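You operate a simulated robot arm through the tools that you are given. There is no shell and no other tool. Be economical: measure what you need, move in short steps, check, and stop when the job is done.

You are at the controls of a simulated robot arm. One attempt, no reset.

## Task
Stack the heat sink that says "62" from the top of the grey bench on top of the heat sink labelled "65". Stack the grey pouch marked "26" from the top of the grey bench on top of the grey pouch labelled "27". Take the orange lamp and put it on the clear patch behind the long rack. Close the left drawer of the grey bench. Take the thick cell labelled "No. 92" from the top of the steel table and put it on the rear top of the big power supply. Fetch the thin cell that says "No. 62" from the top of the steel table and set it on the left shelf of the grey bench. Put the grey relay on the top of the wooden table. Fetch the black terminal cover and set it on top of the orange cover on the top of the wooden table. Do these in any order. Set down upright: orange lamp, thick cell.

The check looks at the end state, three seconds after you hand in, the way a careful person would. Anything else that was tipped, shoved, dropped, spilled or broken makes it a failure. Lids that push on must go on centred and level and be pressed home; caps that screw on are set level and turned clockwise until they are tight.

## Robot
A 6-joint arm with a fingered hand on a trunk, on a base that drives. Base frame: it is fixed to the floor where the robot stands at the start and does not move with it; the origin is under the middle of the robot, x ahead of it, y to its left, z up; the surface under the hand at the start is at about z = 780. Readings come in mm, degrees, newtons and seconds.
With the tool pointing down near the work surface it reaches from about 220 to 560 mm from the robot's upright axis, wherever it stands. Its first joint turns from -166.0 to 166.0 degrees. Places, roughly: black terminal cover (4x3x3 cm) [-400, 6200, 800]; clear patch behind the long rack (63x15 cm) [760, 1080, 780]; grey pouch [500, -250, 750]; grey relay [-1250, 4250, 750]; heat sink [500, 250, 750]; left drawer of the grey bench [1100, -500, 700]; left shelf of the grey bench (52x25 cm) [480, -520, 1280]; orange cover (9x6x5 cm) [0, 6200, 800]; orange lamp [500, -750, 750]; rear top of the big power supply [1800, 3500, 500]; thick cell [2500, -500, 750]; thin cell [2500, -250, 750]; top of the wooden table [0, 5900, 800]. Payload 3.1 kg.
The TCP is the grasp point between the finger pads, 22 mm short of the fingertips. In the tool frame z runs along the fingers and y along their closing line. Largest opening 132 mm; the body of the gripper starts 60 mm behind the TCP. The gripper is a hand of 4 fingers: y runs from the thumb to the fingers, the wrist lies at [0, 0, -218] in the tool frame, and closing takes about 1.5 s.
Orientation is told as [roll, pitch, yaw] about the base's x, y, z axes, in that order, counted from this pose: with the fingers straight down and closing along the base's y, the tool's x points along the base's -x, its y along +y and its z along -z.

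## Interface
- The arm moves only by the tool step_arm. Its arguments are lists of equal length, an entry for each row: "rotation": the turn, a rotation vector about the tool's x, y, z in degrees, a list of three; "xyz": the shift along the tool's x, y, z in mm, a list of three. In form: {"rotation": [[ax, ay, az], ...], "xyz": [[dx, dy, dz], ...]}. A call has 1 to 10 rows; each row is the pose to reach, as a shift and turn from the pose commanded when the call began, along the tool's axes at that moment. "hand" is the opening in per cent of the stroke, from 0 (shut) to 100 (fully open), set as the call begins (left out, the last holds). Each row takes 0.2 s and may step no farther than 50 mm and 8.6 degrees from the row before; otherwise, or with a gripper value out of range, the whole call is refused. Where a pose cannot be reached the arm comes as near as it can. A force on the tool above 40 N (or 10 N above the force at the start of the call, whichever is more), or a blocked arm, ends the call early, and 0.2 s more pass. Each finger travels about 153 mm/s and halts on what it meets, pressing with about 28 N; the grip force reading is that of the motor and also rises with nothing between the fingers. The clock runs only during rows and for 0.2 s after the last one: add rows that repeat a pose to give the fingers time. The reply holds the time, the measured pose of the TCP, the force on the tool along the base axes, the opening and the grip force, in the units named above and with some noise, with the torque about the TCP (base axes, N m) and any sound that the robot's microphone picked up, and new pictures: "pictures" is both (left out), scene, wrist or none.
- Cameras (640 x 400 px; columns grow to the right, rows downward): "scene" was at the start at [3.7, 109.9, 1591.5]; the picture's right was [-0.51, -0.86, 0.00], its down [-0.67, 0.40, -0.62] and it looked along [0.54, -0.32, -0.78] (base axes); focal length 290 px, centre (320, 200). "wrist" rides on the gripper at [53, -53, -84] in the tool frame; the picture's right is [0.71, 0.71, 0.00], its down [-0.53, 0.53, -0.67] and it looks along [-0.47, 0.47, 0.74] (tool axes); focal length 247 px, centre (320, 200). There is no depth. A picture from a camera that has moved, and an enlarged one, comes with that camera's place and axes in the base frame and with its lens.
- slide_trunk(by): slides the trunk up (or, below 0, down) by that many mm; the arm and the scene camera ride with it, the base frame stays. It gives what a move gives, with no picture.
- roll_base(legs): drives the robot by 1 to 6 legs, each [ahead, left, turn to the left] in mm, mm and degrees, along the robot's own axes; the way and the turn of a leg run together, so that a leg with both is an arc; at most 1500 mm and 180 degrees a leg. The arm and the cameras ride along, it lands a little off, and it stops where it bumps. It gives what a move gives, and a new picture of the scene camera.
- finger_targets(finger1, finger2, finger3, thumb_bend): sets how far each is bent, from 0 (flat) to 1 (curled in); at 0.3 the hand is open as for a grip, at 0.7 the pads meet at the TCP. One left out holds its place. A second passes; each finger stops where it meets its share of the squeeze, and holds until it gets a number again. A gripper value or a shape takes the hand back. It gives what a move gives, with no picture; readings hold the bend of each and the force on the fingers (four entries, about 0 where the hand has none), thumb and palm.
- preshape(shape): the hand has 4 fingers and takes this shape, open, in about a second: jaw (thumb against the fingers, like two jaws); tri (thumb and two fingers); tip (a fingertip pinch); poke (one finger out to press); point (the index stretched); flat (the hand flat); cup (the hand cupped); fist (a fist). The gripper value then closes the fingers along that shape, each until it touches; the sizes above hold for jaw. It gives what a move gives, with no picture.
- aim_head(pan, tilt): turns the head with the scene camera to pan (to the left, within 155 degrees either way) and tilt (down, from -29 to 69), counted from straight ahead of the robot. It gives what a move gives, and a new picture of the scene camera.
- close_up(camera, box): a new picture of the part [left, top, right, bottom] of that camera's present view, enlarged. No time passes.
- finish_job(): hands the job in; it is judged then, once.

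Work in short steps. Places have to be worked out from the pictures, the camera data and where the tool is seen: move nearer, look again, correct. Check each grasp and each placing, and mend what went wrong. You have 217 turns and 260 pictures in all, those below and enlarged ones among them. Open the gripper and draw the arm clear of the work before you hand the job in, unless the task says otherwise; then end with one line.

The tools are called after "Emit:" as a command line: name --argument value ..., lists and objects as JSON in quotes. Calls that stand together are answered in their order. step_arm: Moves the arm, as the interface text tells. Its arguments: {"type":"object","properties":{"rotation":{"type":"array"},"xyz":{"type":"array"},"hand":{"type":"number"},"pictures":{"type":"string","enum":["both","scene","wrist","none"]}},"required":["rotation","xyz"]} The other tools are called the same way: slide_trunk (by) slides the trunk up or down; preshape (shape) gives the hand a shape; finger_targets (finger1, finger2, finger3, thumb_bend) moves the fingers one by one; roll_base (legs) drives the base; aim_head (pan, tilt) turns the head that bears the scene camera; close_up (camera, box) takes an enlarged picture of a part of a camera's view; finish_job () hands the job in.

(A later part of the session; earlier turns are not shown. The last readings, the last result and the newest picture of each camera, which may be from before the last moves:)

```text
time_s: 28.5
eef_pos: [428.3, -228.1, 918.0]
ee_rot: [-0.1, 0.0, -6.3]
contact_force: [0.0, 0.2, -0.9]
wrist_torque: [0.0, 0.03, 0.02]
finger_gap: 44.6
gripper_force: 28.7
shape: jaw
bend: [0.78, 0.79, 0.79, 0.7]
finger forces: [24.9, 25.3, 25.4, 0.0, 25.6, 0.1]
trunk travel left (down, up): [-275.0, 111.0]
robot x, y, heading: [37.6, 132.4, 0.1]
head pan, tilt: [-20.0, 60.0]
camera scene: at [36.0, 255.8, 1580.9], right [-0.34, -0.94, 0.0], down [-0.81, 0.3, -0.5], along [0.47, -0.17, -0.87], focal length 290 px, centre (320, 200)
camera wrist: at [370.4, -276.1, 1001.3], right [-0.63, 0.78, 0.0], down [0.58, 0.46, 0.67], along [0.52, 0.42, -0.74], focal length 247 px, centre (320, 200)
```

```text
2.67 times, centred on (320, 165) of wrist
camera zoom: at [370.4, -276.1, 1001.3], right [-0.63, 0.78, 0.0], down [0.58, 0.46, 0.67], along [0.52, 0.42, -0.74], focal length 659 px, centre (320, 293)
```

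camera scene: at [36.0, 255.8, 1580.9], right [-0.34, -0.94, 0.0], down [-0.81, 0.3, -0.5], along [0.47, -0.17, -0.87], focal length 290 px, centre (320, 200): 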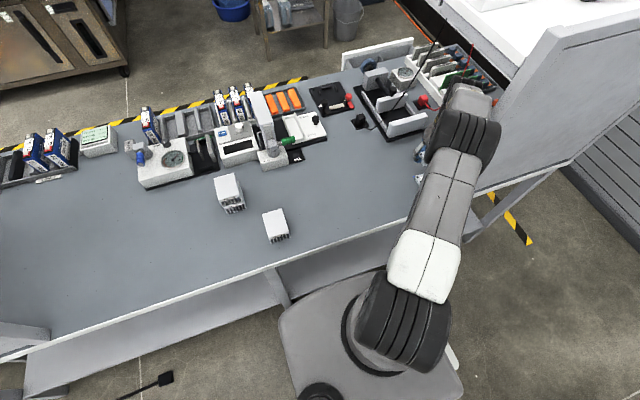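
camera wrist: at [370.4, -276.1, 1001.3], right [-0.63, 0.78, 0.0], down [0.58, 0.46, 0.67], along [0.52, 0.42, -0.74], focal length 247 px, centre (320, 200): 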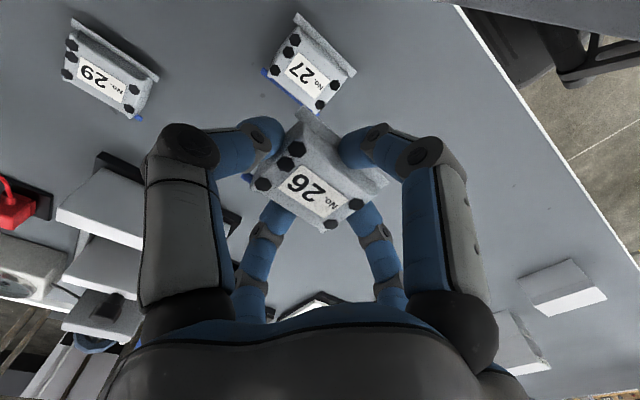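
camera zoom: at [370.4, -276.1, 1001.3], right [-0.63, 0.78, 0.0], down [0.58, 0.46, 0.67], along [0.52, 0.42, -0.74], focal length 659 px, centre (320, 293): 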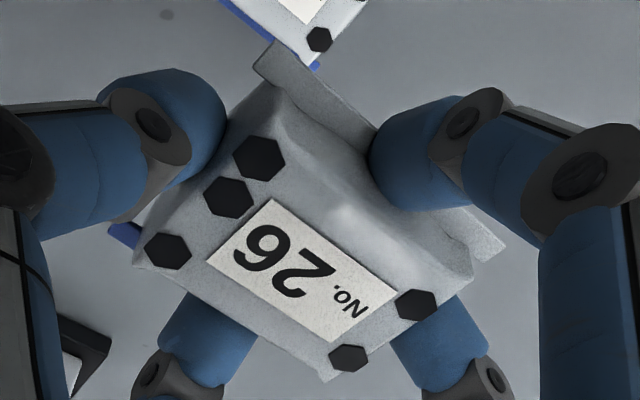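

Delta needed about (-11,-17) mm, plus a 2° yaw tweak. I shift and descend to ~25 mm above.

Emit:
step_arm --xyz '[[9, -18, 25], [9, -18, 50], [9, -18, 68]]' --rotation '[[0, 0, -2], [0, 0, -2], [0, 0, -2]]'

Emit:
close_up --camera "wrist" --box '[220, 60, 420, 240]'

```text
time_s: 29.3
eef_pos: [420.1, -246.0, 847.7]
ee_rot: [0.0, 0.1, -4.3]
contact_force: [-0.2, 0.1, -0.5]
wrist_torque: [0.01, -0.01, -0.01]
finger_gap: 44.4
gripper_force: 27.7
shape: jaw
bend: [0.78, 0.79, 0.79, 0.7]
finger forces: [24.9, 25.4, 25.3, 0.0, 25.5, 0.1]
trunk travel left (down, up): [-275.0, 111.0]
robot x, y, heading: [34.4, 132.0, -0.3]
head pan, tilt: [-20.0, 60.0]
camera scene: at [36.6, 255.6, 1580.9], right [-0.34, -0.94, 0.0], down [-0.81, 0.3, -0.5], along [0.47, -0.17, -0.87], focal length 290 px, centre (320, 200)
camera wrist: at [363.0, -295.7, 932.4], right [-0.65, 0.76, 0.0], down [0.56, 0.48, 0.67], along [0.51, 0.44, -0.74], focal length 247 px, centre (320, 200)
```

scene: 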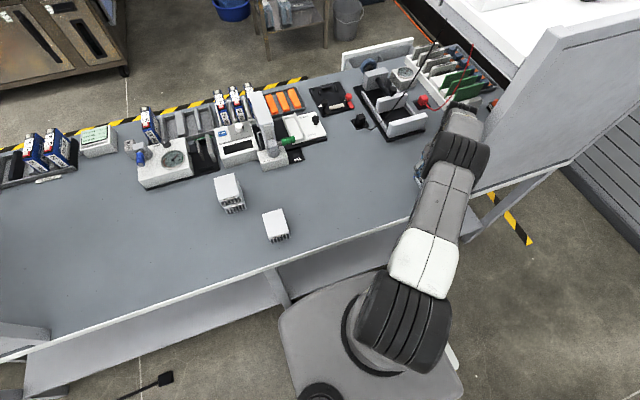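
wrist: 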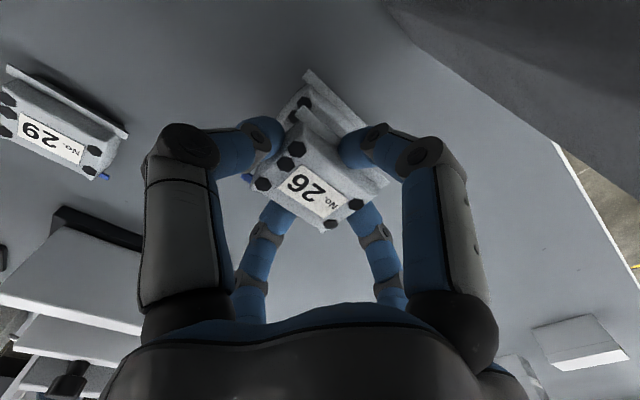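

```text
2.22 times, centred on (320, 150) of wrist
camera zoom: at [363.0, -295.7, 932.4], right [-0.65, 0.76, 0.0], down [0.56, 0.48, 0.67], along [0.51, 0.44, -0.74], focal length 549 px, centre (320, 311)
```

zoom: 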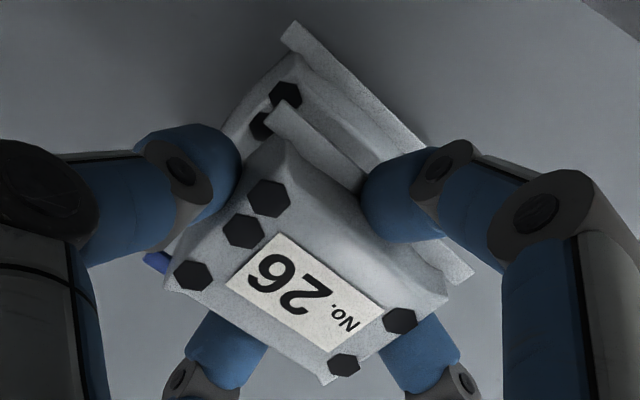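

26 is offset about (+3,+2) mm from 27; I correct and inch down.

Emit:
step_arm --xyz '[[3.2, -2, 8], [3.2, -2, 14], [3.2, -2, 17], [3.2, -2, 19], [3.2, -2, 21]]' --rotation '[[0, 0, 0], [0, 0, 0], [0, 0, 0], [0, 0, 0], [0, 0, 0]]' --pictures "wrist"

```text
time_s: 30.5
eef_pos: [416.8, -245.6, 827.1]
ee_rot: [0.0, 0.0, -4.3]
contact_force: [-0.2, -1.2, -0.6]
wrist_torque: [0.01, 0.02, -0.02]
finger_gap: 44.7
gripper_force: 28.1
shape: jaw
bend: [0.78, 0.79, 0.79, 0.7]
finger forces: [24.9, 25.4, 25.4, 0.0, 25.5, 0.1]
trunk travel left (down, up): [-275.0, 111.0]
robot x, y, heading: [37.8, 127.6, 0.2]
head pan, tilt: [-20.0, 60.0]
camera wrist: at [359.4, -296.1, 912.0], right [-0.65, 0.76, 0.0], down [0.56, 0.49, 0.67], along [0.51, 0.44, -0.74], focal length 247 px, centre (320, 200)
```

wrist: 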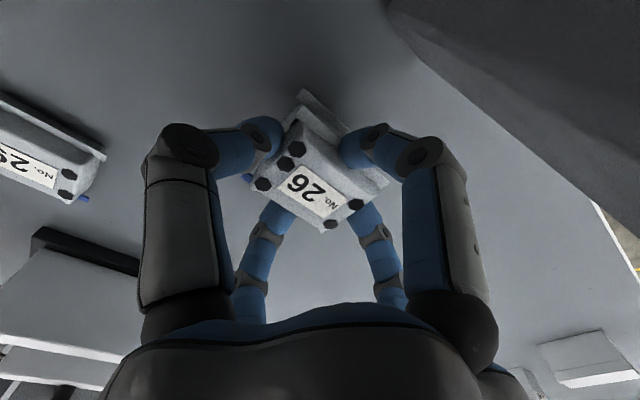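

Emit:
step_arm --xyz '[[0, 0, 1], [0, 0, 2], [0, 0, 3], [0, 0, 4], [0, 0, 5], [0, 0, 6], [0, 0, 7]]' --rotation '[[0, 0, 0], [0, 0, 0], [0, 0, 0], [0, 0, 0], [0, 0, 0], [0, 0, 0], [0, 0, 0]]' --pictures "none"

Emit:
close_up --camera "wrist" --box '[220, 60, 420, 240]'

```text
time_s: 32.1
eef_pos: [416.3, -246.8, 824.3]
ee_rot: [-0.3, -0.3, -4.3]
contact_force: [-0.1, -0.2, 29.3]
wrist_torque: [-0.09, 0.0, 0.02]
finger_gap: 45.3
gripper_force: 27.7
shape: jaw
bend: [0.78, 0.8, 0.79, 0.7]
finger forces: [28.5, 29.0, 28.9, 0.0, 29.9, 0.0]
trunk travel left (down, up): [-275.0, 111.0]
robot x, y, heading: [36.7, 132.4, -0.3]
head pan, tilt: [-20.0, 60.0]
```

```text
2.22 times, centred on (320, 150) of wrist
camera zoom: at [358.6, -295.9, 908.9], right [-0.65, 0.76, -0.01], down [0.56, 0.49, 0.67], along [0.51, 0.43, -0.74], focal length 549 px, centre (320, 311)
```

zoom: 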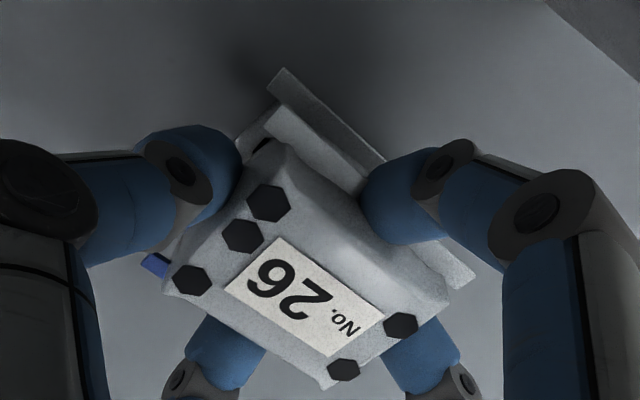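

Contact at 824 with good alignment. Relieve and open slowly, then rise.

Emit:
step_arm --xyz '[[0, 0, -5]]' --rotation '[[0, 0, 0]]' --pictures "none"

Emit:
step_arm --xyz '[[0, 0, 0], [0, 0, 0], [0, 0, 0], [0, 0, 0], [0, 0, 0], [0, 0, -20], [0, 0, -60], [0, 0, -110]]' --rotation '[[0, 0, 0], [0, 0, 0], [0, 0, 0], [0, 0, 0], [0, 0, 0], [0, 0, 0], [0, 0, 0], [0, 0, 0]]' --hand 100 --pictures "wrist"

Emit:
close_up --camera "wrist" --box '[240, 20, 400, 120]'

```text
time_s: 32.5
eef_pos: [416.1, -245.8, 824.9]
ee_rot: [0.0, 0.0, -4.4]
contact_force: [1.1, -2.5, 11.9]
wrist_torque: [-0.19, -0.06, -0.04]
finger_gap: 45.2
gripper_force: 27.8
shape: jaw
bend: [0.78, 0.79, 0.79, 0.7]
finger forces: [27.9, 27.9, 28.7, 0.1, 29.8, 0.1]
trunk travel left (down, up): [-275.0, 111.0]
robot x, y, heading: [32.4, 128.6, -0.1]
head pan, tilt: [-20.0, 60.0]
```

```text
time_s: 34.3
eef_pos: [417.1, -245.2, 937.3]
ee_rot: [0.1, 0.0, -4.2]
contact_force: [8.0, -0.2, -0.8]
wrist_torque: [-0.01, -0.13, -0.01]
finger_gap: 132.1
gripper_force: 0.1
shape: jaw
bend: [0.38, 0.3, 0.3, 0.3]
finger forces: [8.9, 0.1, 0.0, 0.0, 0.1, 0.1]
trunk travel left (down, up): [-275.0, 111.0]
robot x, y, heading: [35.2, 128.2, -0.2]
head pan, tilt: [-20.0, 60.0]
camera wrist: at [359.3, -294.2, 1022.2], right [-0.65, 0.76, 0.0], down [0.56, 0.49, 0.67], along [0.51, 0.44, -0.74], focal length 247 px, centre (320, 200)
```

wrist: 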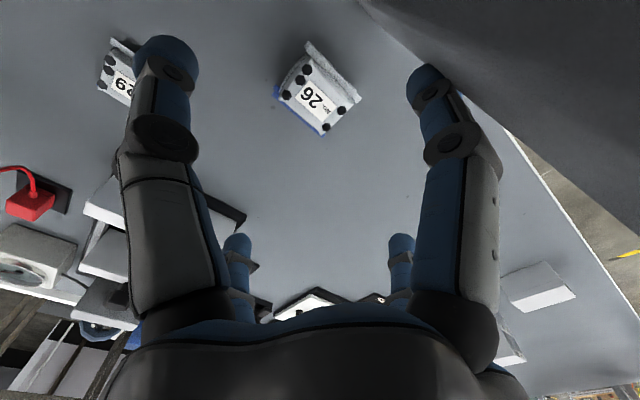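

```text
4.00 times, centred on (320, 70) of wrist
camera zoom: at [359.3, -294.2, 1022.2], right [-0.65, 0.76, 0.0], down [0.56, 0.49, 0.67], along [0.51, 0.44, -0.74], focal length 988 px, centre (320, 720)
```

zoom: 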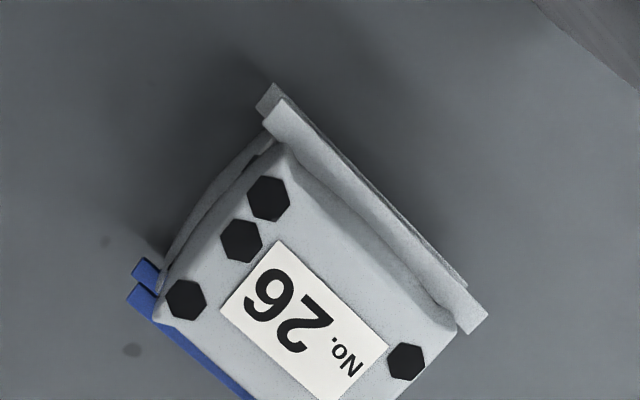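

The stack is good; one finger brushes the panel, so I move away from it toward +x,+y and then up.

Emit:
step_arm --xyz '[[-20, 20, 0], [-20, 65, 0], [-20, 110, 0], [-20, 150, -30], [-20, 190, -60]]' --rotation '[[0, 0, -4.3], [0, 0, -4.3], [0, 0, -4.3], [0, 0, -4.3], [0, 0, -4.3]]'

```text
time_s: 35.5
eef_pos: [448.1, -55.8, 996.9]
ee_rot: [0.0, 0.0, 0.0]
contact_force: [0.6, 0.7, -0.9]
wrist_torque: [-0.02, 0.0, 0.01]
finger_gap: 131.9
gripper_force: 0.0
shape: jaw
bend: [0.3, 0.3, 0.3, 0.3]
finger forces: [0.0, 0.0, 0.0, 0.0, 0.1, 0.0]
trunk travel left (down, up): [-275.0, 111.0]
robot x, y, heading: [33.0, 128.3, -0.0]
head pan, tilt: [-20.0, 60.0]
camera scene: at [36.2, 257.6, 1580.8], right [-0.34, -0.94, 0.0], down [-0.81, 0.3, -0.5], along [0.47, -0.17, -0.87], focal length 290 px, centre (320, 200)
camera wrist: at [394.4, -110.6, 1081.0], right [-0.71, 0.71, 0.0], down [0.53, 0.53, 0.67], along [0.47, 0.47, -0.74], focal length 247 px, centre (320, 200)
```

scene: 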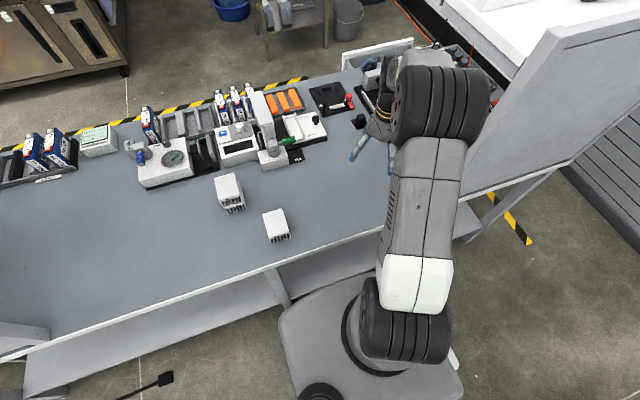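
wrist: 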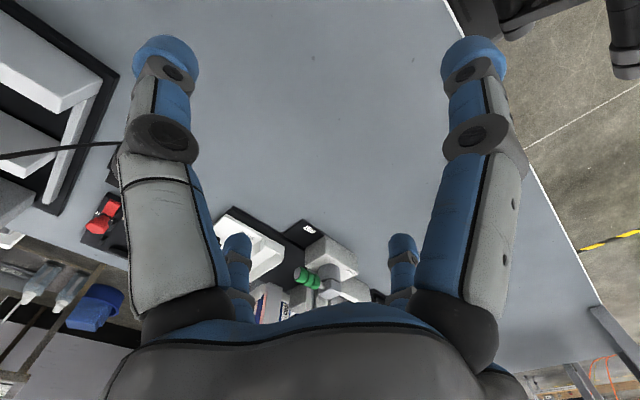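

Next the far side: I look to the right for the route around the bench's right end.

Emit:
aim_head --pan -95 --tilt 35

Emit:
aim_head --pan 150 --tilt 35

```text
time_s: 37.0
eef_pos: [447.6, -58.2, 995.4]
ee_rot: [0.0, 0.0, -0.1]
contact_force: [0.3, 0.1, 0.8]
wrist_torque: [0.0, 0.0, 0.01]
finger_gap: 131.8
gripper_force: 0.1
shape: jaw
bend: [0.3, 0.3, 0.3, 0.3]
finger forces: [0.0, 0.0, 0.0, 0.0, 0.0, 0.0]
trunk travel left (down, up): [-275.0, 111.0]
robot x, y, heading: [34.5, 131.2, 0.3]
head pan, tilt: [-95.0, 35.0]
camera scene: at [-33.9, 191.5, 1615.2], right [-1.0, 0.09, 0.0], down [0.05, 0.57, -0.82], along [-0.07, -0.82, -0.57], focal length 290 px, centre (320, 200)
```

scene: 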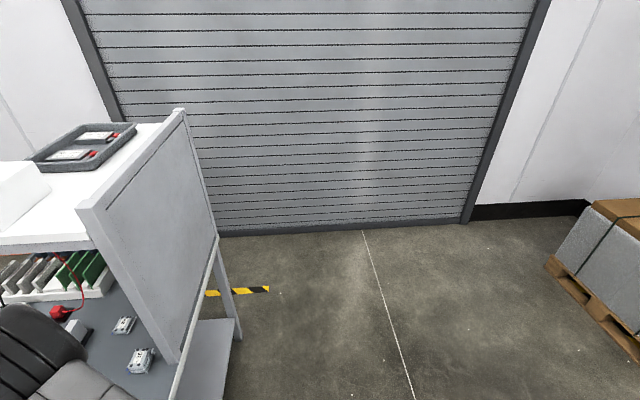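

```text
time_s: 40.4
eef_pos: [448.0, -57.6, 996.0]
ee_rot: [0.0, -0.1, -0.1]
contact_force: [-0.8, -0.4, 0.1]
wrist_torque: [0.0, -0.02, 0.03]
finger_gap: 132.1
gripper_force: 0.0
shape: jaw
bend: [0.3, 0.3, 0.3, 0.3]
finger forces: [0.1, 0.0, 0.0, 0.0, 0.0, 0.0]
trunk travel left (down, up): [-275.0, 111.0]
robot x, y, heading: [35.3, 130.6, 0.2]
head pan, tilt: [150.0, 35.0]
camera scene: at [-102.2, 323.5, 1615.2], right [0.5, 0.86, 0.0], down [0.5, -0.29, -0.82], along [-0.71, 0.41, -0.57], focal length 290 px, centre (320, 200)
```

scene: 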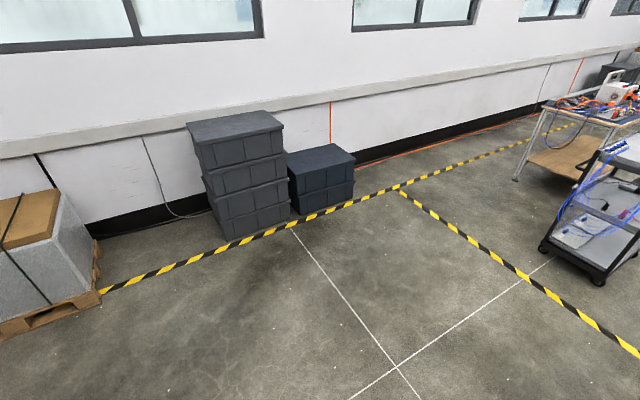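

The floor on the right is clear. I back off and drive around the right end of the bench.

Emit:
roll_base --legs '[[-290, 0, 0], [0, -1360, 0], [1500, 0, 0], [260, 0, 0]]'

```text
time_s: 57.5
eef_pos: [1925.8, -1479.7, 995.4]
ee_rot: [0.0, 0.1, -1.2]
contact_force: [0.2, 0.4, -0.6]
wrist_torque: [0.03, 0.01, 0.0]
finger_gap: 131.9
gripper_force: 0.1
shape: jaw
bend: [0.3, 0.3, 0.3, 0.3]
finger forces: [0.0, 0.0, 0.0, 0.1, 0.0, 0.1]
trunk travel left (down, up): [-275.0, 111.0]
robot x, y, heading: [1516.6, -1284.6, -1.3]
head pan, tilt: [150.0, 35.0]
camera scene: at [1384.5, -1086.4, 1615.3], right [0.52, 0.85, 0.0], down [0.49, -0.3, -0.82], along [-0.7, 0.43, -0.57], focal length 290 px, centre (320, 200)
```

scene: 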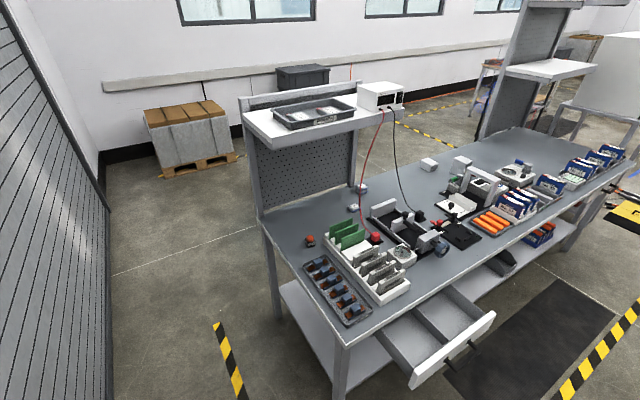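

The overview is clear: drawer front top edge at x≈1200, y −676…−287; the lamp is near (600,-655) at the right rear, best reached from the bench's right end. I turn to face +y and move beside that end.

Emit:
roll_base --legs '[[0, 0, 91], [0, 880, 0]]'

Emit:
aim_head --pan 15 --tilt 40

```text
time_s: 66.1
eef_pos: [803.8, -880.1, 995.6]
ee_rot: [-0.1, -0.1, 91.1]
contact_force: [-0.3, -1.4, 0.6]
wrist_torque: [-0.01, 0.01, 0.01]
finger_gap: 132.0
gripper_force: 0.0
shape: jaw
bend: [0.3, 0.3, 0.3, 0.3]
finger forces: [0.0, 0.1, 0.0, 0.0, 0.0, 0.0]
trunk travel left (down, up): [-275.0, 111.0]
robot x, y, heading: [626.4, -1298.7, 90.9]
head pan, tilt: [150.0, 35.0]
camera scene: at [432.5, -1434.5, 1615.1], right [-0.87, 0.49, 0.0], down [0.28, 0.5, -0.82], along [-0.4, -0.72, -0.57], focal length 290 px, centre (320, 200)
```

scene: 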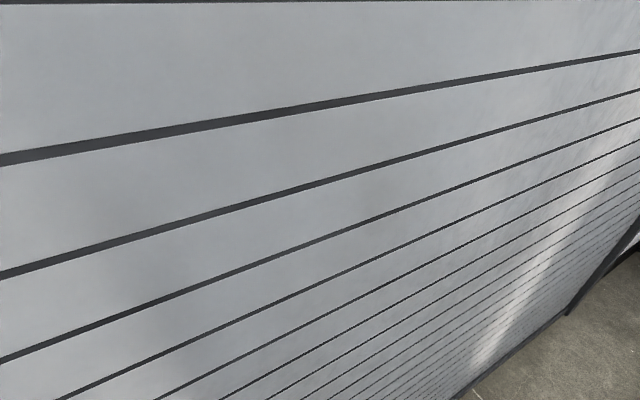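

```text
time_s: 68.2
eef_pos: [803.9, -879.9, 996.0]
ee_rot: [0.0, 0.0, 91.1]
contact_force: [-0.2, -0.5, 0.0]
wrist_torque: [-0.01, -0.01, -0.01]
finger_gap: 132.1
gripper_force: 0.0
shape: jaw
bend: [0.3, 0.3, 0.3, 0.3]
finger forces: [0.0, 0.0, 0.0, 0.0, 0.1, 0.0]
trunk travel left (down, up): [-275.0, 111.0]
robot x, y, heading: [620.2, -1295.4, 91.0]
head pan, tilt: [15.0, 40.0]
camera scene: at [452.4, -1275.8, 1607.6], right [0.96, 0.28, 0.0], down [0.18, -0.62, -0.77], along [-0.21, 0.74, -0.64], focal length 290 px, centre (320, 200)
```

scene: 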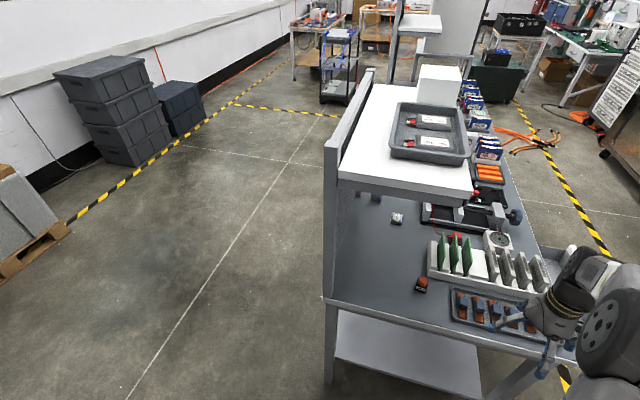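

The lamp is at about (617,-665), under the shelf's front edge. I'll stand at about (900,-1085) so the arm comes diagonally without passing under the shelf.

Emit:
roll_base --legs '[[0, -280, 0], [210, 0, 0]]'

```text
time_s: 71.4
eef_pos: [1080.6, -664.1, 996.7]
ee_rot: [0.0, 0.1, 91.0]
contact_force: [-0.5, -0.5, 0.2]
wrist_torque: [-0.05, 0.04, -0.03]
finger_gap: 132.1
gripper_force: 0.0
shape: jaw
bend: [0.3, 0.3, 0.3, 0.3]
finger forces: [0.0, 0.0, 0.0, 0.0, 0.1, 0.0]
trunk travel left (down, up): [-275.0, 111.0]
robot x, y, heading: [900.6, -1083.0, 90.9]
head pan, tilt: [15.0, 40.0]
camera scene: at [727.9, -1060.3, 1607.6], right [0.96, 0.27, 0.0], down [0.18, -0.62, -0.77], along [-0.21, 0.74, -0.64], focal length 290 px, centre (320, 200)
```

scene: 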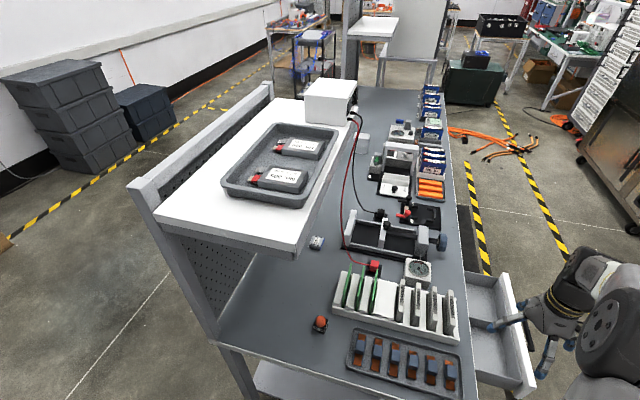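

I enlarge the lamp and its surroundings.

Emit:
close_up --camera "scene" --box '[280, 270, 400, 345]'

```text
5.33 times, centred on (340, 308) of scene
camera zoom: at [727.9, -1060.3, 1607.6], right [0.96, 0.27, 0.0], down [0.18, -0.62, -0.77], along [-0.21, 0.74, -0.64], focal length 1548 px, centre (213, -373)
```

zoom: 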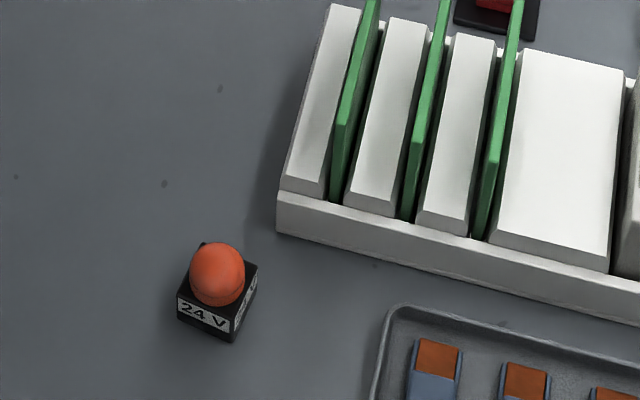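

Lamp base ~31 mm square at (617,-660), yaw ≈-7°. I'll go in low from the bench's right edge, since the shelf overhangs. First swing the hand to (800,-790).

Emit:
step_arm --xyz '[[17, 40, 0], [34, 81, 0], [52, 121, 0], [69, 162, 0], [86, 202, 0], [104, 243, 0], [121, 283, 0]]' --rotation '[[0, 0, 0], [0, 0, 0], [0, 0, 0], [0, 0, 0], [0, 0, 0], [0, 0, 0], [0, 0, 0]]' --pictures "none" --hand 85

Emit:
step_arm --xyz '[[0, 0, 45], [0, 30, 85], [0, 80, 110], [0, 125, 110], [0, 165, 110]]' --rotation '[[0, 0, 0], [0, 0, 7.8], [0, 0, 7.8], [0, 0, 7.8], [0, 0, 7.8]]' --pictures "both"

```text
time_s: 73.0
eef_pos: [797.3, -792.9, 994.0]
ee_rot: [-0.1, 0.0, 90.9]
contact_force: [0.0, 0.2, -0.2]
wrist_torque: [0.0, 0.0, 0.0]
finger_gap: 112.3
gripper_force: 0.0
shape: jaw
bend: [0.25, 0.25, 0.25, 0.38]
finger forces: [0.0, 0.0, 0.0, 0.1, 0.0, 0.0]
trunk travel left (down, up): [-275.0, 111.0]
robot x, y, heading: [900.5, -1081.2, 90.7]
head pan, tilt: [15.0, 40.0]
```

```text
refused: row 3 steps farther than a row can; nothing moved
```

Emit:
step_arm --xyz '[[0, 0, 45], [0, 25, 85], [0, 65, 110], [0, 110, 110], [0, 150, 110], [0, 170, 110]]' --rotation '[[0, 0, 0], [0, 0, 7.8], [0, 0, 7.8], [0, 0, 7.8], [0, 0, 7.8], [0, 0, 7.8]]' --pictures "both"

```text
time_s: 74.4
eef_pos: [629.0, -793.6, 885.2]
ee_rot: [0.0, -0.1, 83.2]
contact_force: [-0.1, -0.4, 0.9]
wrist_torque: [0.01, 0.0, -0.01]
finger_gap: 112.6
gripper_force: 0.0
shape: jaw
bend: [0.25, 0.25, 0.25, 0.38]
finger forces: [0.0, 0.0, 0.0, 0.0, 0.0, 0.1]
trunk travel left (down, up): [-275.0, 111.0]
robot x, y, heading: [901.2, -1081.8, 90.6]
head pan, tilt: [15.0, 40.0]
camera scene: at [727.8, -1061.9, 1607.6], right [0.96, 0.27, 0.0], down [0.18, -0.62, -0.77], along [-0.21, 0.74, -0.64], focal length 290 px, centre (320, 200)
camera wrist: at [676.4, -854.6, 970.2], right [-0.79, -0.62, 0.0], down [-0.46, 0.59, 0.67], along [-0.41, 0.53, -0.74], focal length 247 px, centre (320, 200)
```

scene: 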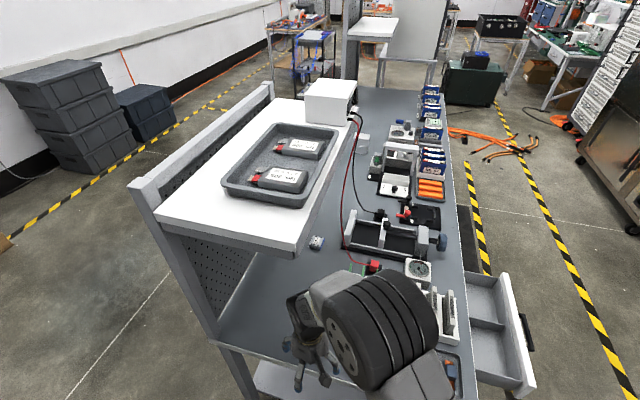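
wrist: 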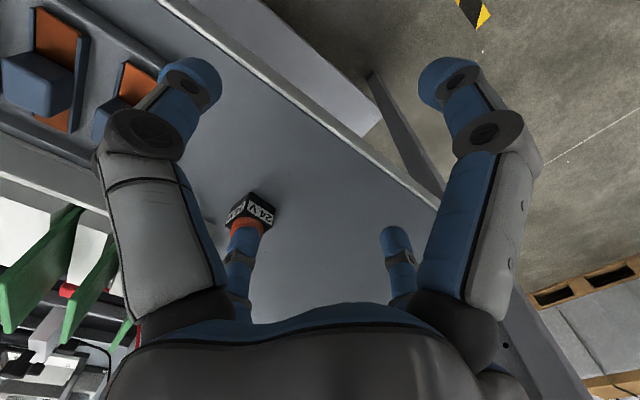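

Lamp visible ahead of the hand. I slide in toward +y at this height to be over it.

Emit:
step_arm --xyz '[[-43, 9, 0], [-86, 18, 0], [-130, 27, 0]]' --rotation '[[0, 0, 0], [0, 0, 0], [0, 0, 0]]' --pictures "both"

Emit:
close_up --camera "wrist" --box '[220, 20, 420, 180]'

```text
time_s: 75.2
eef_pos: [619.9, -661.8, 886.9]
ee_rot: [-0.1, 0.2, 83.2]
contact_force: [-0.7, 0.1, 1.1]
wrist_torque: [0.0, 0.0, 0.0]
finger_gap: 112.5
gripper_force: 0.0
shape: jaw
bend: [0.25, 0.25, 0.25, 0.38]
finger forces: [0.0, 0.1, 0.0, 0.0, 0.0, 0.0]
trunk travel left (down, up): [-275.0, 111.0]
robot x, y, heading: [900.0, -1082.4, 91.0]
head pan, tilt: [15.0, 40.0]
camera scene: at [727.7, -1060.3, 1607.5], right [0.96, 0.27, 0.0], down [0.18, -0.62, -0.77], along [-0.21, 0.74, -0.64], focal length 290 px, centre (320, 200)
camera wrist: at [666.0, -722.5, 971.5], right [-0.79, -0.62, 0.0], down [-0.46, 0.59, 0.67], along [-0.41, 0.52, -0.75], focal length 247 px, centre (320, 200)
```

scene: 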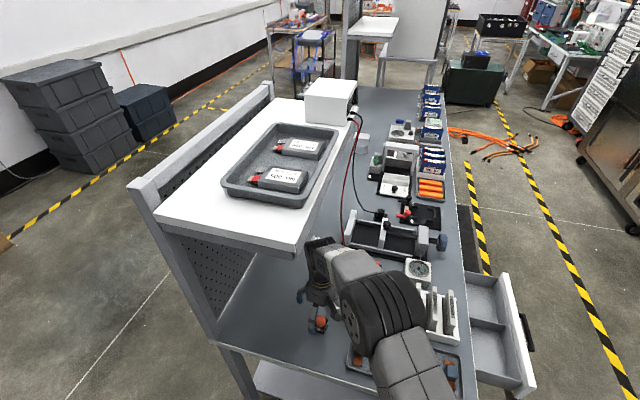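
wrist: 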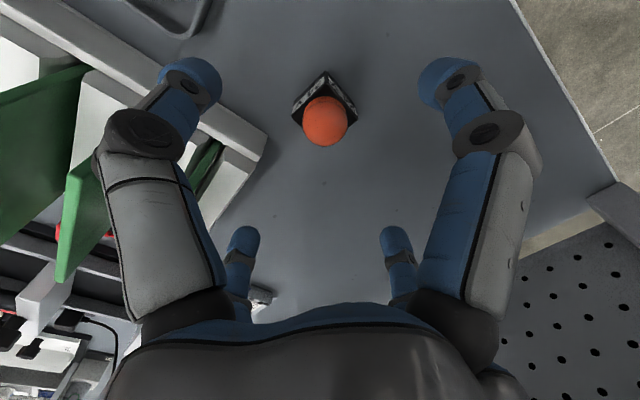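

```text
2.50 times, centred on (320, 100) of wrist
camera zoom: at [666.0, -722.5, 971.5], right [-0.79, -0.62, 0.0], down [-0.46, 0.59, 0.67], along [-0.41, 0.52, -0.75], focal length 617 px, centre (320, 450)
```

zoom: 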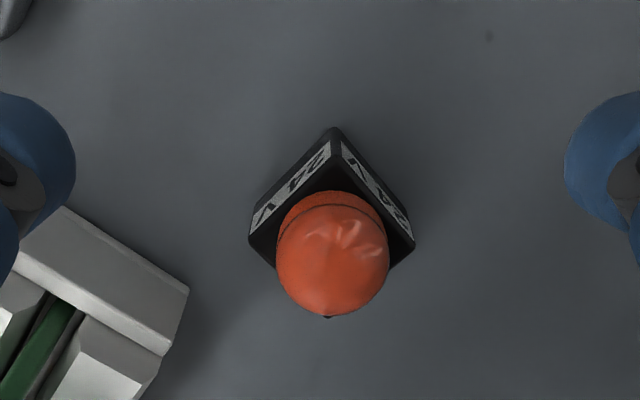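

Lamp centre estimate (617,-665). Small shift and descend to z≈806.

Emit:
step_arm --xyz '[[3, 2.5, 35], [3, 2.5, 65], [3, 2.5, 80]]' --rotation '[[0, 0, 0], [0, 0, 0], [0, 0, 0]]' --pictures "wrist"

```text
time_s: 76.0
eef_pos: [617.1, -665.6, 805.6]
ee_rot: [0.0, 0.0, 83.2]
contact_force: [-0.5, 0.3, 0.2]
wrist_torque: [-0.02, -0.01, 0.01]
finger_gap: 112.5
gripper_force: 0.1
shape: jaw
bend: [0.25, 0.25, 0.25, 0.38]
finger forces: [0.0, 0.1, 0.0, 0.1, 0.0, 0.0]
trunk travel left (down, up): [-275.0, 111.0]
robot x, y, heading: [898.9, -1082.0, 90.8]
head pan, tilt: [15.0, 40.0]
camera wrist: at [662.9, -725.3, 889.7], right [-0.79, -0.62, 0.0], down [-0.46, 0.58, 0.67], along [-0.41, 0.53, -0.74], focal length 247 px, centre (320, 200)
```

wrist: 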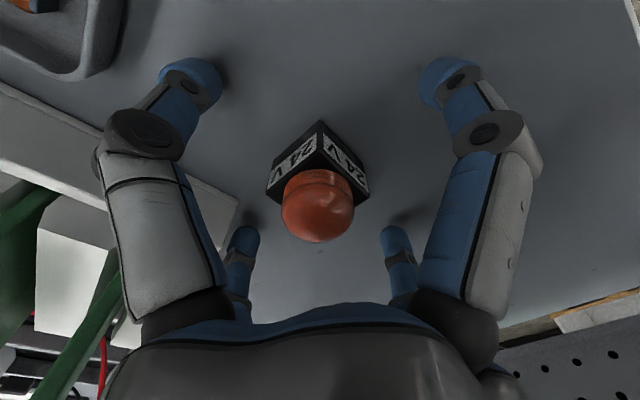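

The lamp is centred between the fingers. Closing.

Emit:
step_arm --xyz '[[0, 0, 0], [0, 0, 0], [0, 0, 0], [0, 0, 0], [0, 0, 0], [0, 0, 0], [0, 0, 0]]' --rotation '[[0, 0, 0], [0, 0, 0], [0, 0, 0], [0, 0, 0], [0, 0, 0], [0, 0, 0], [0, 0, 0]]' --hand 0 --pictures "wrist"

```text
time_s: 77.6
eef_pos: [616.6, -666.4, 806.1]
ee_rot: [0.0, 0.0, 83.2]
contact_force: [0.0, -0.4, -0.6]
wrist_torque: [0.01, 0.0, 0.0]
finger_gap: 27.4
gripper_force: 27.4
shape: jaw
bend: [0.77, 0.77, 0.77, 0.7]
finger forces: [25.0, 25.3, 24.8, 0.0, 25.6, 0.0]
trunk travel left (down, up): [-275.0, 111.0]
robot x, y, heading: [904.1, -1084.4, 90.9]
head pan, tilt: [15.0, 40.0]
camera wrist: at [663.0, -725.6, 890.0], right [-0.79, -0.62, 0.0], down [-0.46, 0.58, 0.67], along [-0.41, 0.53, -0.74], focal length 247 px, centre (320, 200)
```

wrist: 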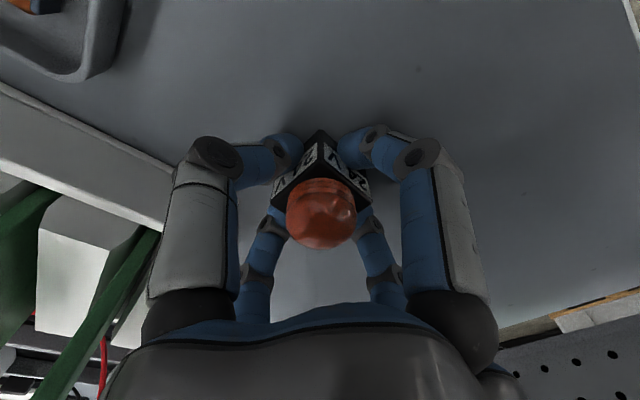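

Gripped. Lift 60 mm, retreat toward -y out from beneath the shelf, then raise.

Emit:
step_arm --xyz '[[0, 0, -40], [0, 0, -75], [45, 0, -80], [90, 0, -80], [135, 0, -80]]' --rotation '[[0, 0, 0], [0, 0, 0], [0, 0, 0], [0, 0, 0], [0, 0, 0]]' --pictures "wrist"

Emit:
step_arm --xyz '[[0, -45, 0], [0, -90, -20], [0, -130, -50], [0, -170, -80], [0, -200, -110]]' --rotation '[[0, 0, 0], [0, 0, 0], [0, 0, 0], [0, 0, 0], [0, 0, 0]]' --pictures "wrist"

```text
time_s: 78.8
eef_pos: [599.9, -800.2, 886.0]
ee_rot: [0.0, -0.1, 83.2]
contact_force: [0.8, -0.1, -0.8]
wrist_torque: [0.01, 0.01, 0.04]
finger_gap: 27.7
gripper_force: 28.0
shape: jaw
bend: [0.77, 0.77, 0.77, 0.7]
finger forces: [25.2, 25.3, 24.9, 0.0, 25.6, 0.0]
trunk travel left (down, up): [-275.0, 111.0]
robot x, y, heading: [899.7, -1080.7, 90.7]
head pan, tilt: [15.0, 40.0]
camera wrist: at [646.3, -860.9, 970.5], right [-0.79, -0.62, 0.0], down [-0.46, 0.58, 0.67], along [-0.41, 0.53, -0.74], focal length 247 px, centre (320, 200)
```

wrist: 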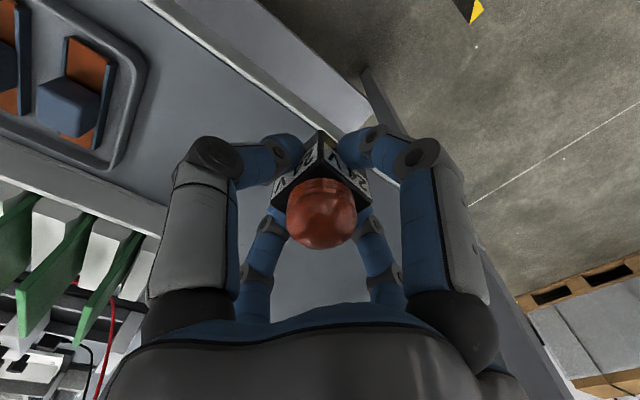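

```text
time_s: 80.0
eef_pos: [797.6, -824.9, 998.3]
ee_rot: [0.0, 0.1, 83.1]
contact_force: [-0.1, 0.0, 0.0]
wrist_torque: [0.01, -0.02, -0.01]
finger_gap: 27.8
gripper_force: 27.6
shape: jaw
bend: [0.77, 0.77, 0.77, 0.7]
finger forces: [25.0, 25.4, 24.9, 0.1, 25.5, 0.1]
trunk travel left (down, up): [-275.0, 111.0]
robot x, y, heading: [904.2, -1080.3, 90.9]
head pan, tilt: [15.0, 40.0]
camera wrist: at [844.5, -884.8, 1082.9], right [-0.79, -0.62, 0.0], down [-0.46, 0.58, 0.67], along [-0.41, 0.53, -0.74], focal length 247 px, centre (320, 200)
```

wrist: 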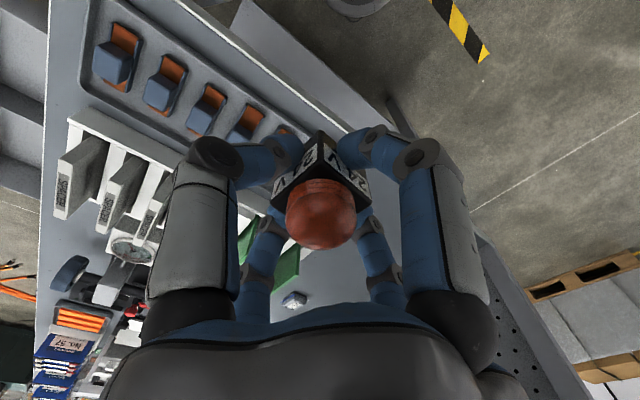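

Lamp held. I drive to the bench's front side opposite the patch behind the long rack and face the bench.

Emit:
roll_base --legs '[[0, -750, 0], [1500, 0, 0], [660, 0, 0], [0, 0, 89]]'

Emit:
aim_head --pan 0 --tilt 40

```text
time_s: 98.2
eef_pos: [1296.0, 1015.7, 998.3]
ee_rot: [0.1, 0.0, 173.1]
contact_force: [-0.6, 0.0, -0.6]
wrist_torque: [0.0, -0.02, 0.0]
finger_gap: 27.6
gripper_force: 27.9
shape: jaw
bend: [0.77, 0.77, 0.77, 0.7]
finger forces: [25.0, 25.3, 24.9, 0.0, 25.3, 0.0]
trunk travel left (down, up): [-275.0, 111.0]
robot x, y, heading: [1556.6, 1117.8, -179.0]
head pan, tilt: [15.0, 40.0]
camera scene: at [1534.1, 949.2, 1607.6], right [-0.27, 0.96, 0.0], down [0.62, 0.17, -0.77], along [-0.74, -0.21, -0.64], focal length 290 px, centre (320, 200)
```

scene: 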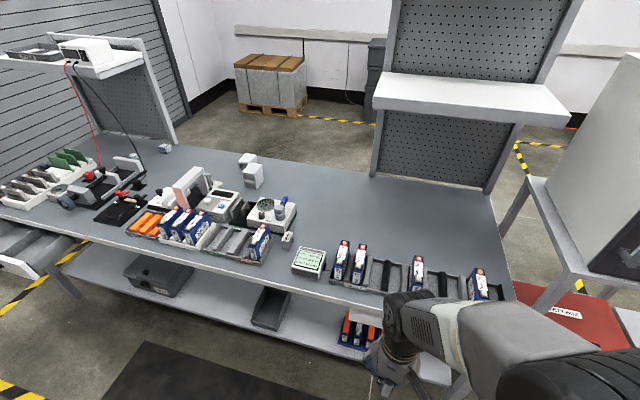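

```text
time_s: 99.0
eef_pos: [1297.8, 1016.0, 999.3]
ee_rot: [0.1, 0.1, 173.1]
contact_force: [-0.2, 0.1, -1.0]
wrist_torque: [-0.01, 0.02, 0.0]
finger_gap: 27.4
gripper_force: 27.9
shape: jaw
bend: [0.77, 0.77, 0.77, 0.7]
finger forces: [24.9, 25.3, 24.9, 0.1, 25.4, 0.1]
trunk travel left (down, up): [-275.0, 111.0]
robot x, y, heading: [1555.8, 1117.1, -179.4]
head pan, tilt: [0.0, 40.0]
camera scene: at [1530.9, 971.1, 1607.6], right [-0.01, 1.0, 0.0], down [0.64, 0.01, -0.77], along [-0.77, -0.01, -0.64], focal length 290 px, centre (320, 200)
```

scene: 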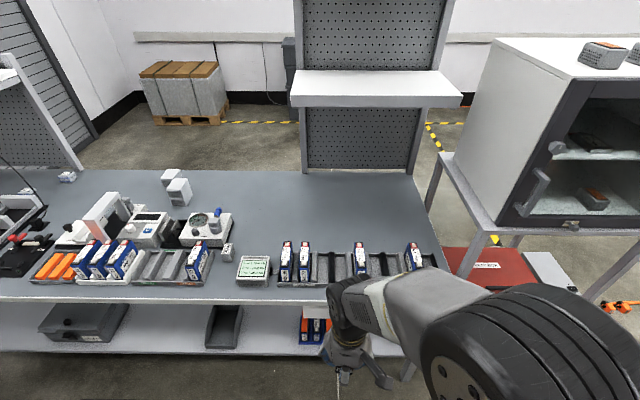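

The long rack spans y≈820–1390 at x≈855–950; I'll set the lamp at about (790,1010). Drive ahead to the bench edge.

Emit:
roll_base --legs '[[240, 0, -0.6]]'

```text
time_s: 100.7
eef_pos: [1059.6, 1019.1, 997.9]
ee_rot: [0.1, 0.1, 172.2]
contact_force: [-0.6, 0.3, -0.7]
wrist_torque: [0.0, 0.01, 0.02]
finger_gap: 27.4
gripper_force: 28.1
shape: jaw
bend: [0.77, 0.77, 0.77, 0.7]
finger forces: [24.9, 25.2, 24.9, 0.0, 25.3, 0.1]
trunk travel left (down, up): [-275.0, 111.0]
robot x, y, heading: [1325.6, 1118.3, 180.0]
head pan, tilt: [0.0, 40.0]
camera scene: at [1292.2, 970.1, 1607.6], right [0.0, 1.0, 0.0], down [0.64, 0.0, -0.77], along [-0.77, 0.0, -0.64], focal length 290 px, centre (320, 200)
```

scene: 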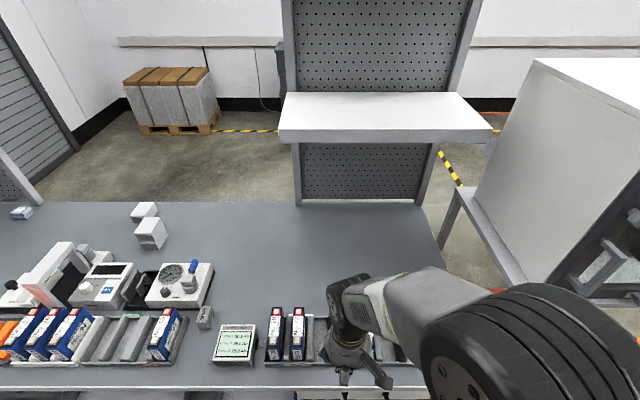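

Now I extend the hand over the rack to above the patch at (792,1010).

Emit:
step_arm --xyz '[[-44, 7.5, 0], [-88, 15, 0], [-132, 22.5, 0], [-176, 30, 0], [-220, 38, 0], [-264, 45, 0]]' --rotation '[[0, 0, 0], [0, 0, 0], [0, 0, 0], [0, 0, 0], [0, 0, 0], [0, 0, 0]]'

```text
time_s: 102.1
eef_pos: [793.8, 1009.7, 993.8]
ee_rot: [0.0, 0.2, 172.2]
contact_force: [-0.3, -0.7, -0.5]
wrist_torque: [-0.03, 0.0, 0.01]
finger_gap: 27.3
gripper_force: 28.2
shape: jaw
bend: [0.77, 0.77, 0.77, 0.7]
finger forces: [24.9, 25.3, 25.0, 0.1, 25.3, 0.0]
trunk travel left (down, up): [-275.0, 111.0]
robot x, y, heading: [1318.8, 1114.2, 180.1]
head pan, tilt: [0.0, 40.0]
camera scene: at [1291.5, 969.9, 1607.5], right [0.0, 1.0, 0.0], down [0.64, 0.0, -0.77], along [-0.77, 0.0, -0.64], focal length 290 px, centre (320, 200)
camera wrist: at [852.7, 1053.9, 1078.7], right [0.61, -0.8, 0.0], down [-0.59, -0.45, 0.67], along [-0.53, -0.4, -0.75], focal length 247 px, centre (320, 200)
```

scene: 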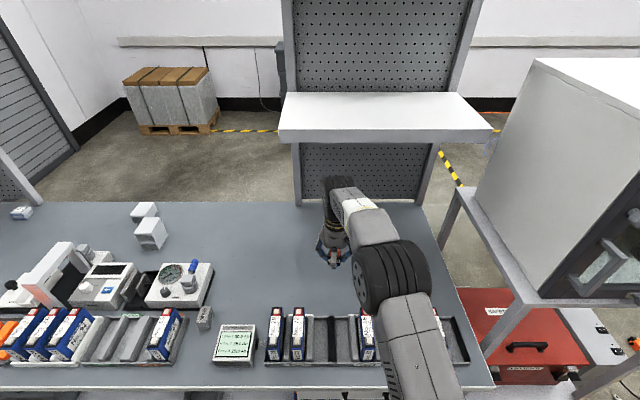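
wrist: 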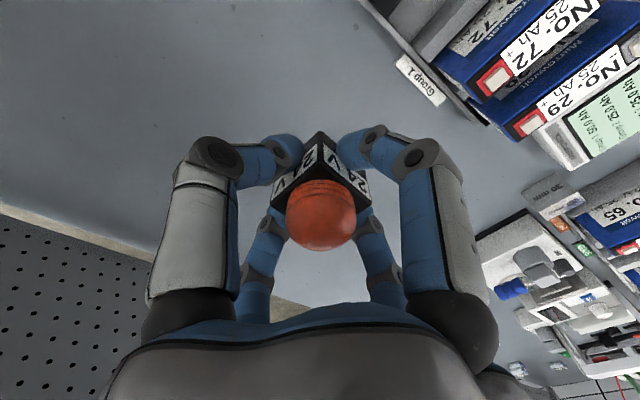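

The elbow should stay clear of the packs. I descend to ~15 mm above touchdown.

Emit:
step_arm --xyz '[[0, 0, 45], [0, 0, 90], [0, 0, 135], [0, 0, 172]]' --rotation '[[0, 0, 0], [0, 0, 0], [0, 0, 0], [0, 0, 0]]'

```text
time_s: 103.1
eef_pos: [791.5, 1009.4, 824.0]
ee_rot: [0.1, -0.1, 172.3]
contact_force: [-0.7, -0.6, -0.8]
wrist_torque: [-0.01, 0.0, -0.04]
finger_gap: 27.7
gripper_force: 28.3
shape: jaw
bend: [0.77, 0.77, 0.77, 0.7]
finger forces: [24.8, 25.3, 25.0, 0.1, 25.2, 0.0]
trunk travel left (down, up): [-275.0, 111.0]
robot x, y, heading: [1323.5, 1117.3, 180.0]
head pan, tilt: [0.0, 40.0]
camera scene: at [1293.1, 970.0, 1607.6], right [0.0, 1.0, 0.0], down [0.64, 0.0, -0.77], along [-0.77, 0.0, -0.64], focal length 290 px, centre (320, 200)
camera wrist: at [851.7, 1054.1, 908.1], right [0.61, -0.8, 0.0], down [-0.59, -0.45, 0.67], along [-0.53, -0.41, -0.74], focal length 247 px, centre (320, 200)
```

scene: 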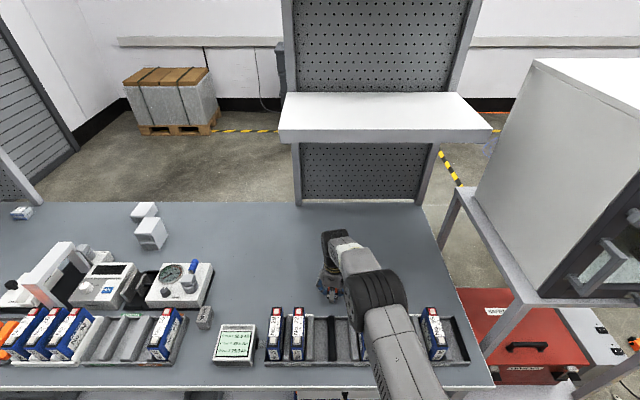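
wrist: 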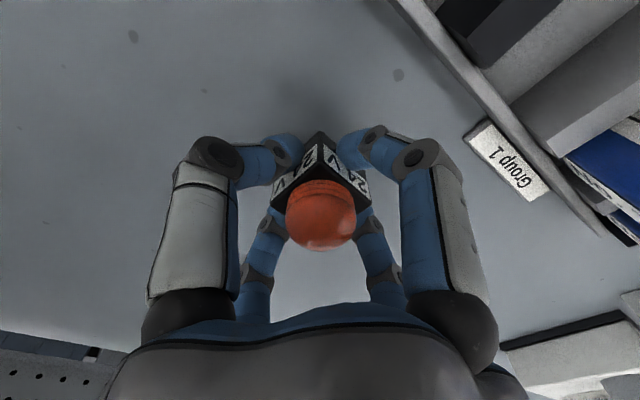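

I check that the forearm isn't touching the pack in the rack.

Emit:
close_up --camera "scene" --box '[300, 220, 480, 390]'

```text
2.35 times, centred on (390, 305) of scene
camera zoom: at [1293.1, 970.0, 1607.6], right [0.0, 1.0, 0.0], down [0.64, 0.0, -0.77], along [-0.77, 0.0, -0.64], focal length 683 px, centre (155, -47)
```

zoom: 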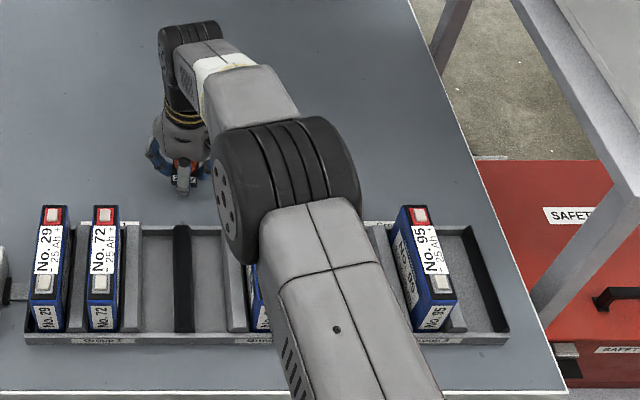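

I use a second head angle for parallax on the elbow height.

Emit:
aim_head --pan 50 --tilt 40

```text
time_s: 104.3
eef_pos: [791.7, 1008.6, 824.3]
ee_rot: [0.0, 0.0, 172.4]
contact_force: [0.4, 0.6, -0.6]
wrist_torque: [0.0, -0.01, 0.03]
finger_gap: 27.1
gripper_force: 27.7
shape: jaw
bend: [0.77, 0.77, 0.77, 0.7]
finger forces: [24.8, 25.3, 25.1, 0.1, 25.2, 0.1]
trunk travel left (down, up): [-275.0, 111.0]
robot x, y, heading: [1318.5, 1120.8, 180.1]
head pan, tilt: [50.0, 40.0]
camera scene: at [1323.7, 905.0, 1607.6], right [-0.77, 0.64, 0.0], down [0.41, 0.49, -0.77], along [-0.49, -0.59, -0.64], focal length 290 px, centre (320, 200)
```

scene: 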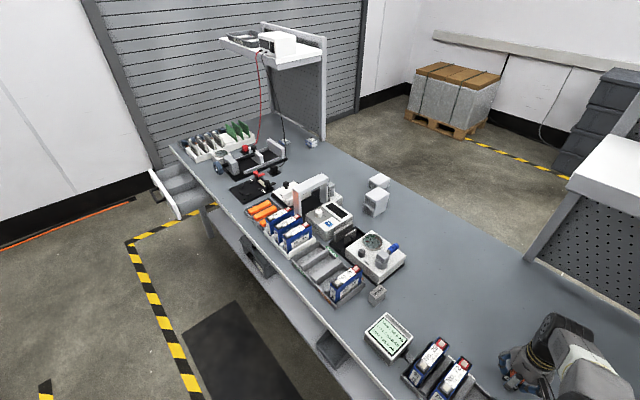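

Emit:
aim_head --pan 22 --tilt 60

```text
time_s: 105.2
eef_pos: [792.3, 1009.3, 825.2]
ee_rot: [-0.1, -0.1, 172.2]
contact_force: [-0.4, -0.2, -0.4]
wrist_torque: [0.0, -0.02, -0.01]
finger_gap: 27.4
gripper_force: 28.6
shape: jaw
bend: [0.77, 0.77, 0.77, 0.7]
finger forces: [24.8, 25.3, 25.0, 0.0, 25.2, 0.0]
trunk travel left (down, up): [-275.0, 111.0]
robot x, y, heading: [1319.9, 1116.3, 179.7]
head pan, tilt: [22.0, 60.0]
camera scene: at [1316.6, 945.0, 1580.9], right [-0.38, 0.93, 0.0], down [0.8, 0.32, -0.5], along [-0.46, -0.19, -0.87], focal length 290 px, centre (320, 200)
```

scene: 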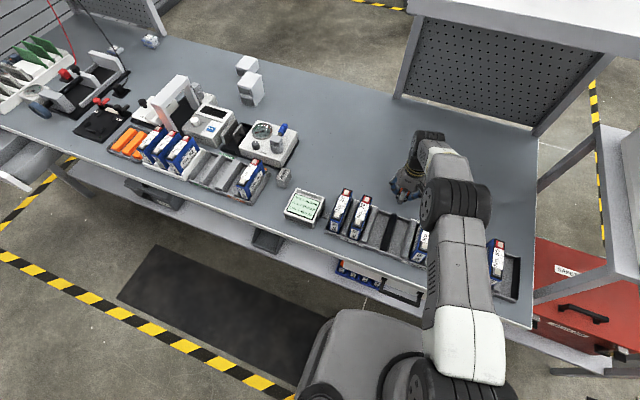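

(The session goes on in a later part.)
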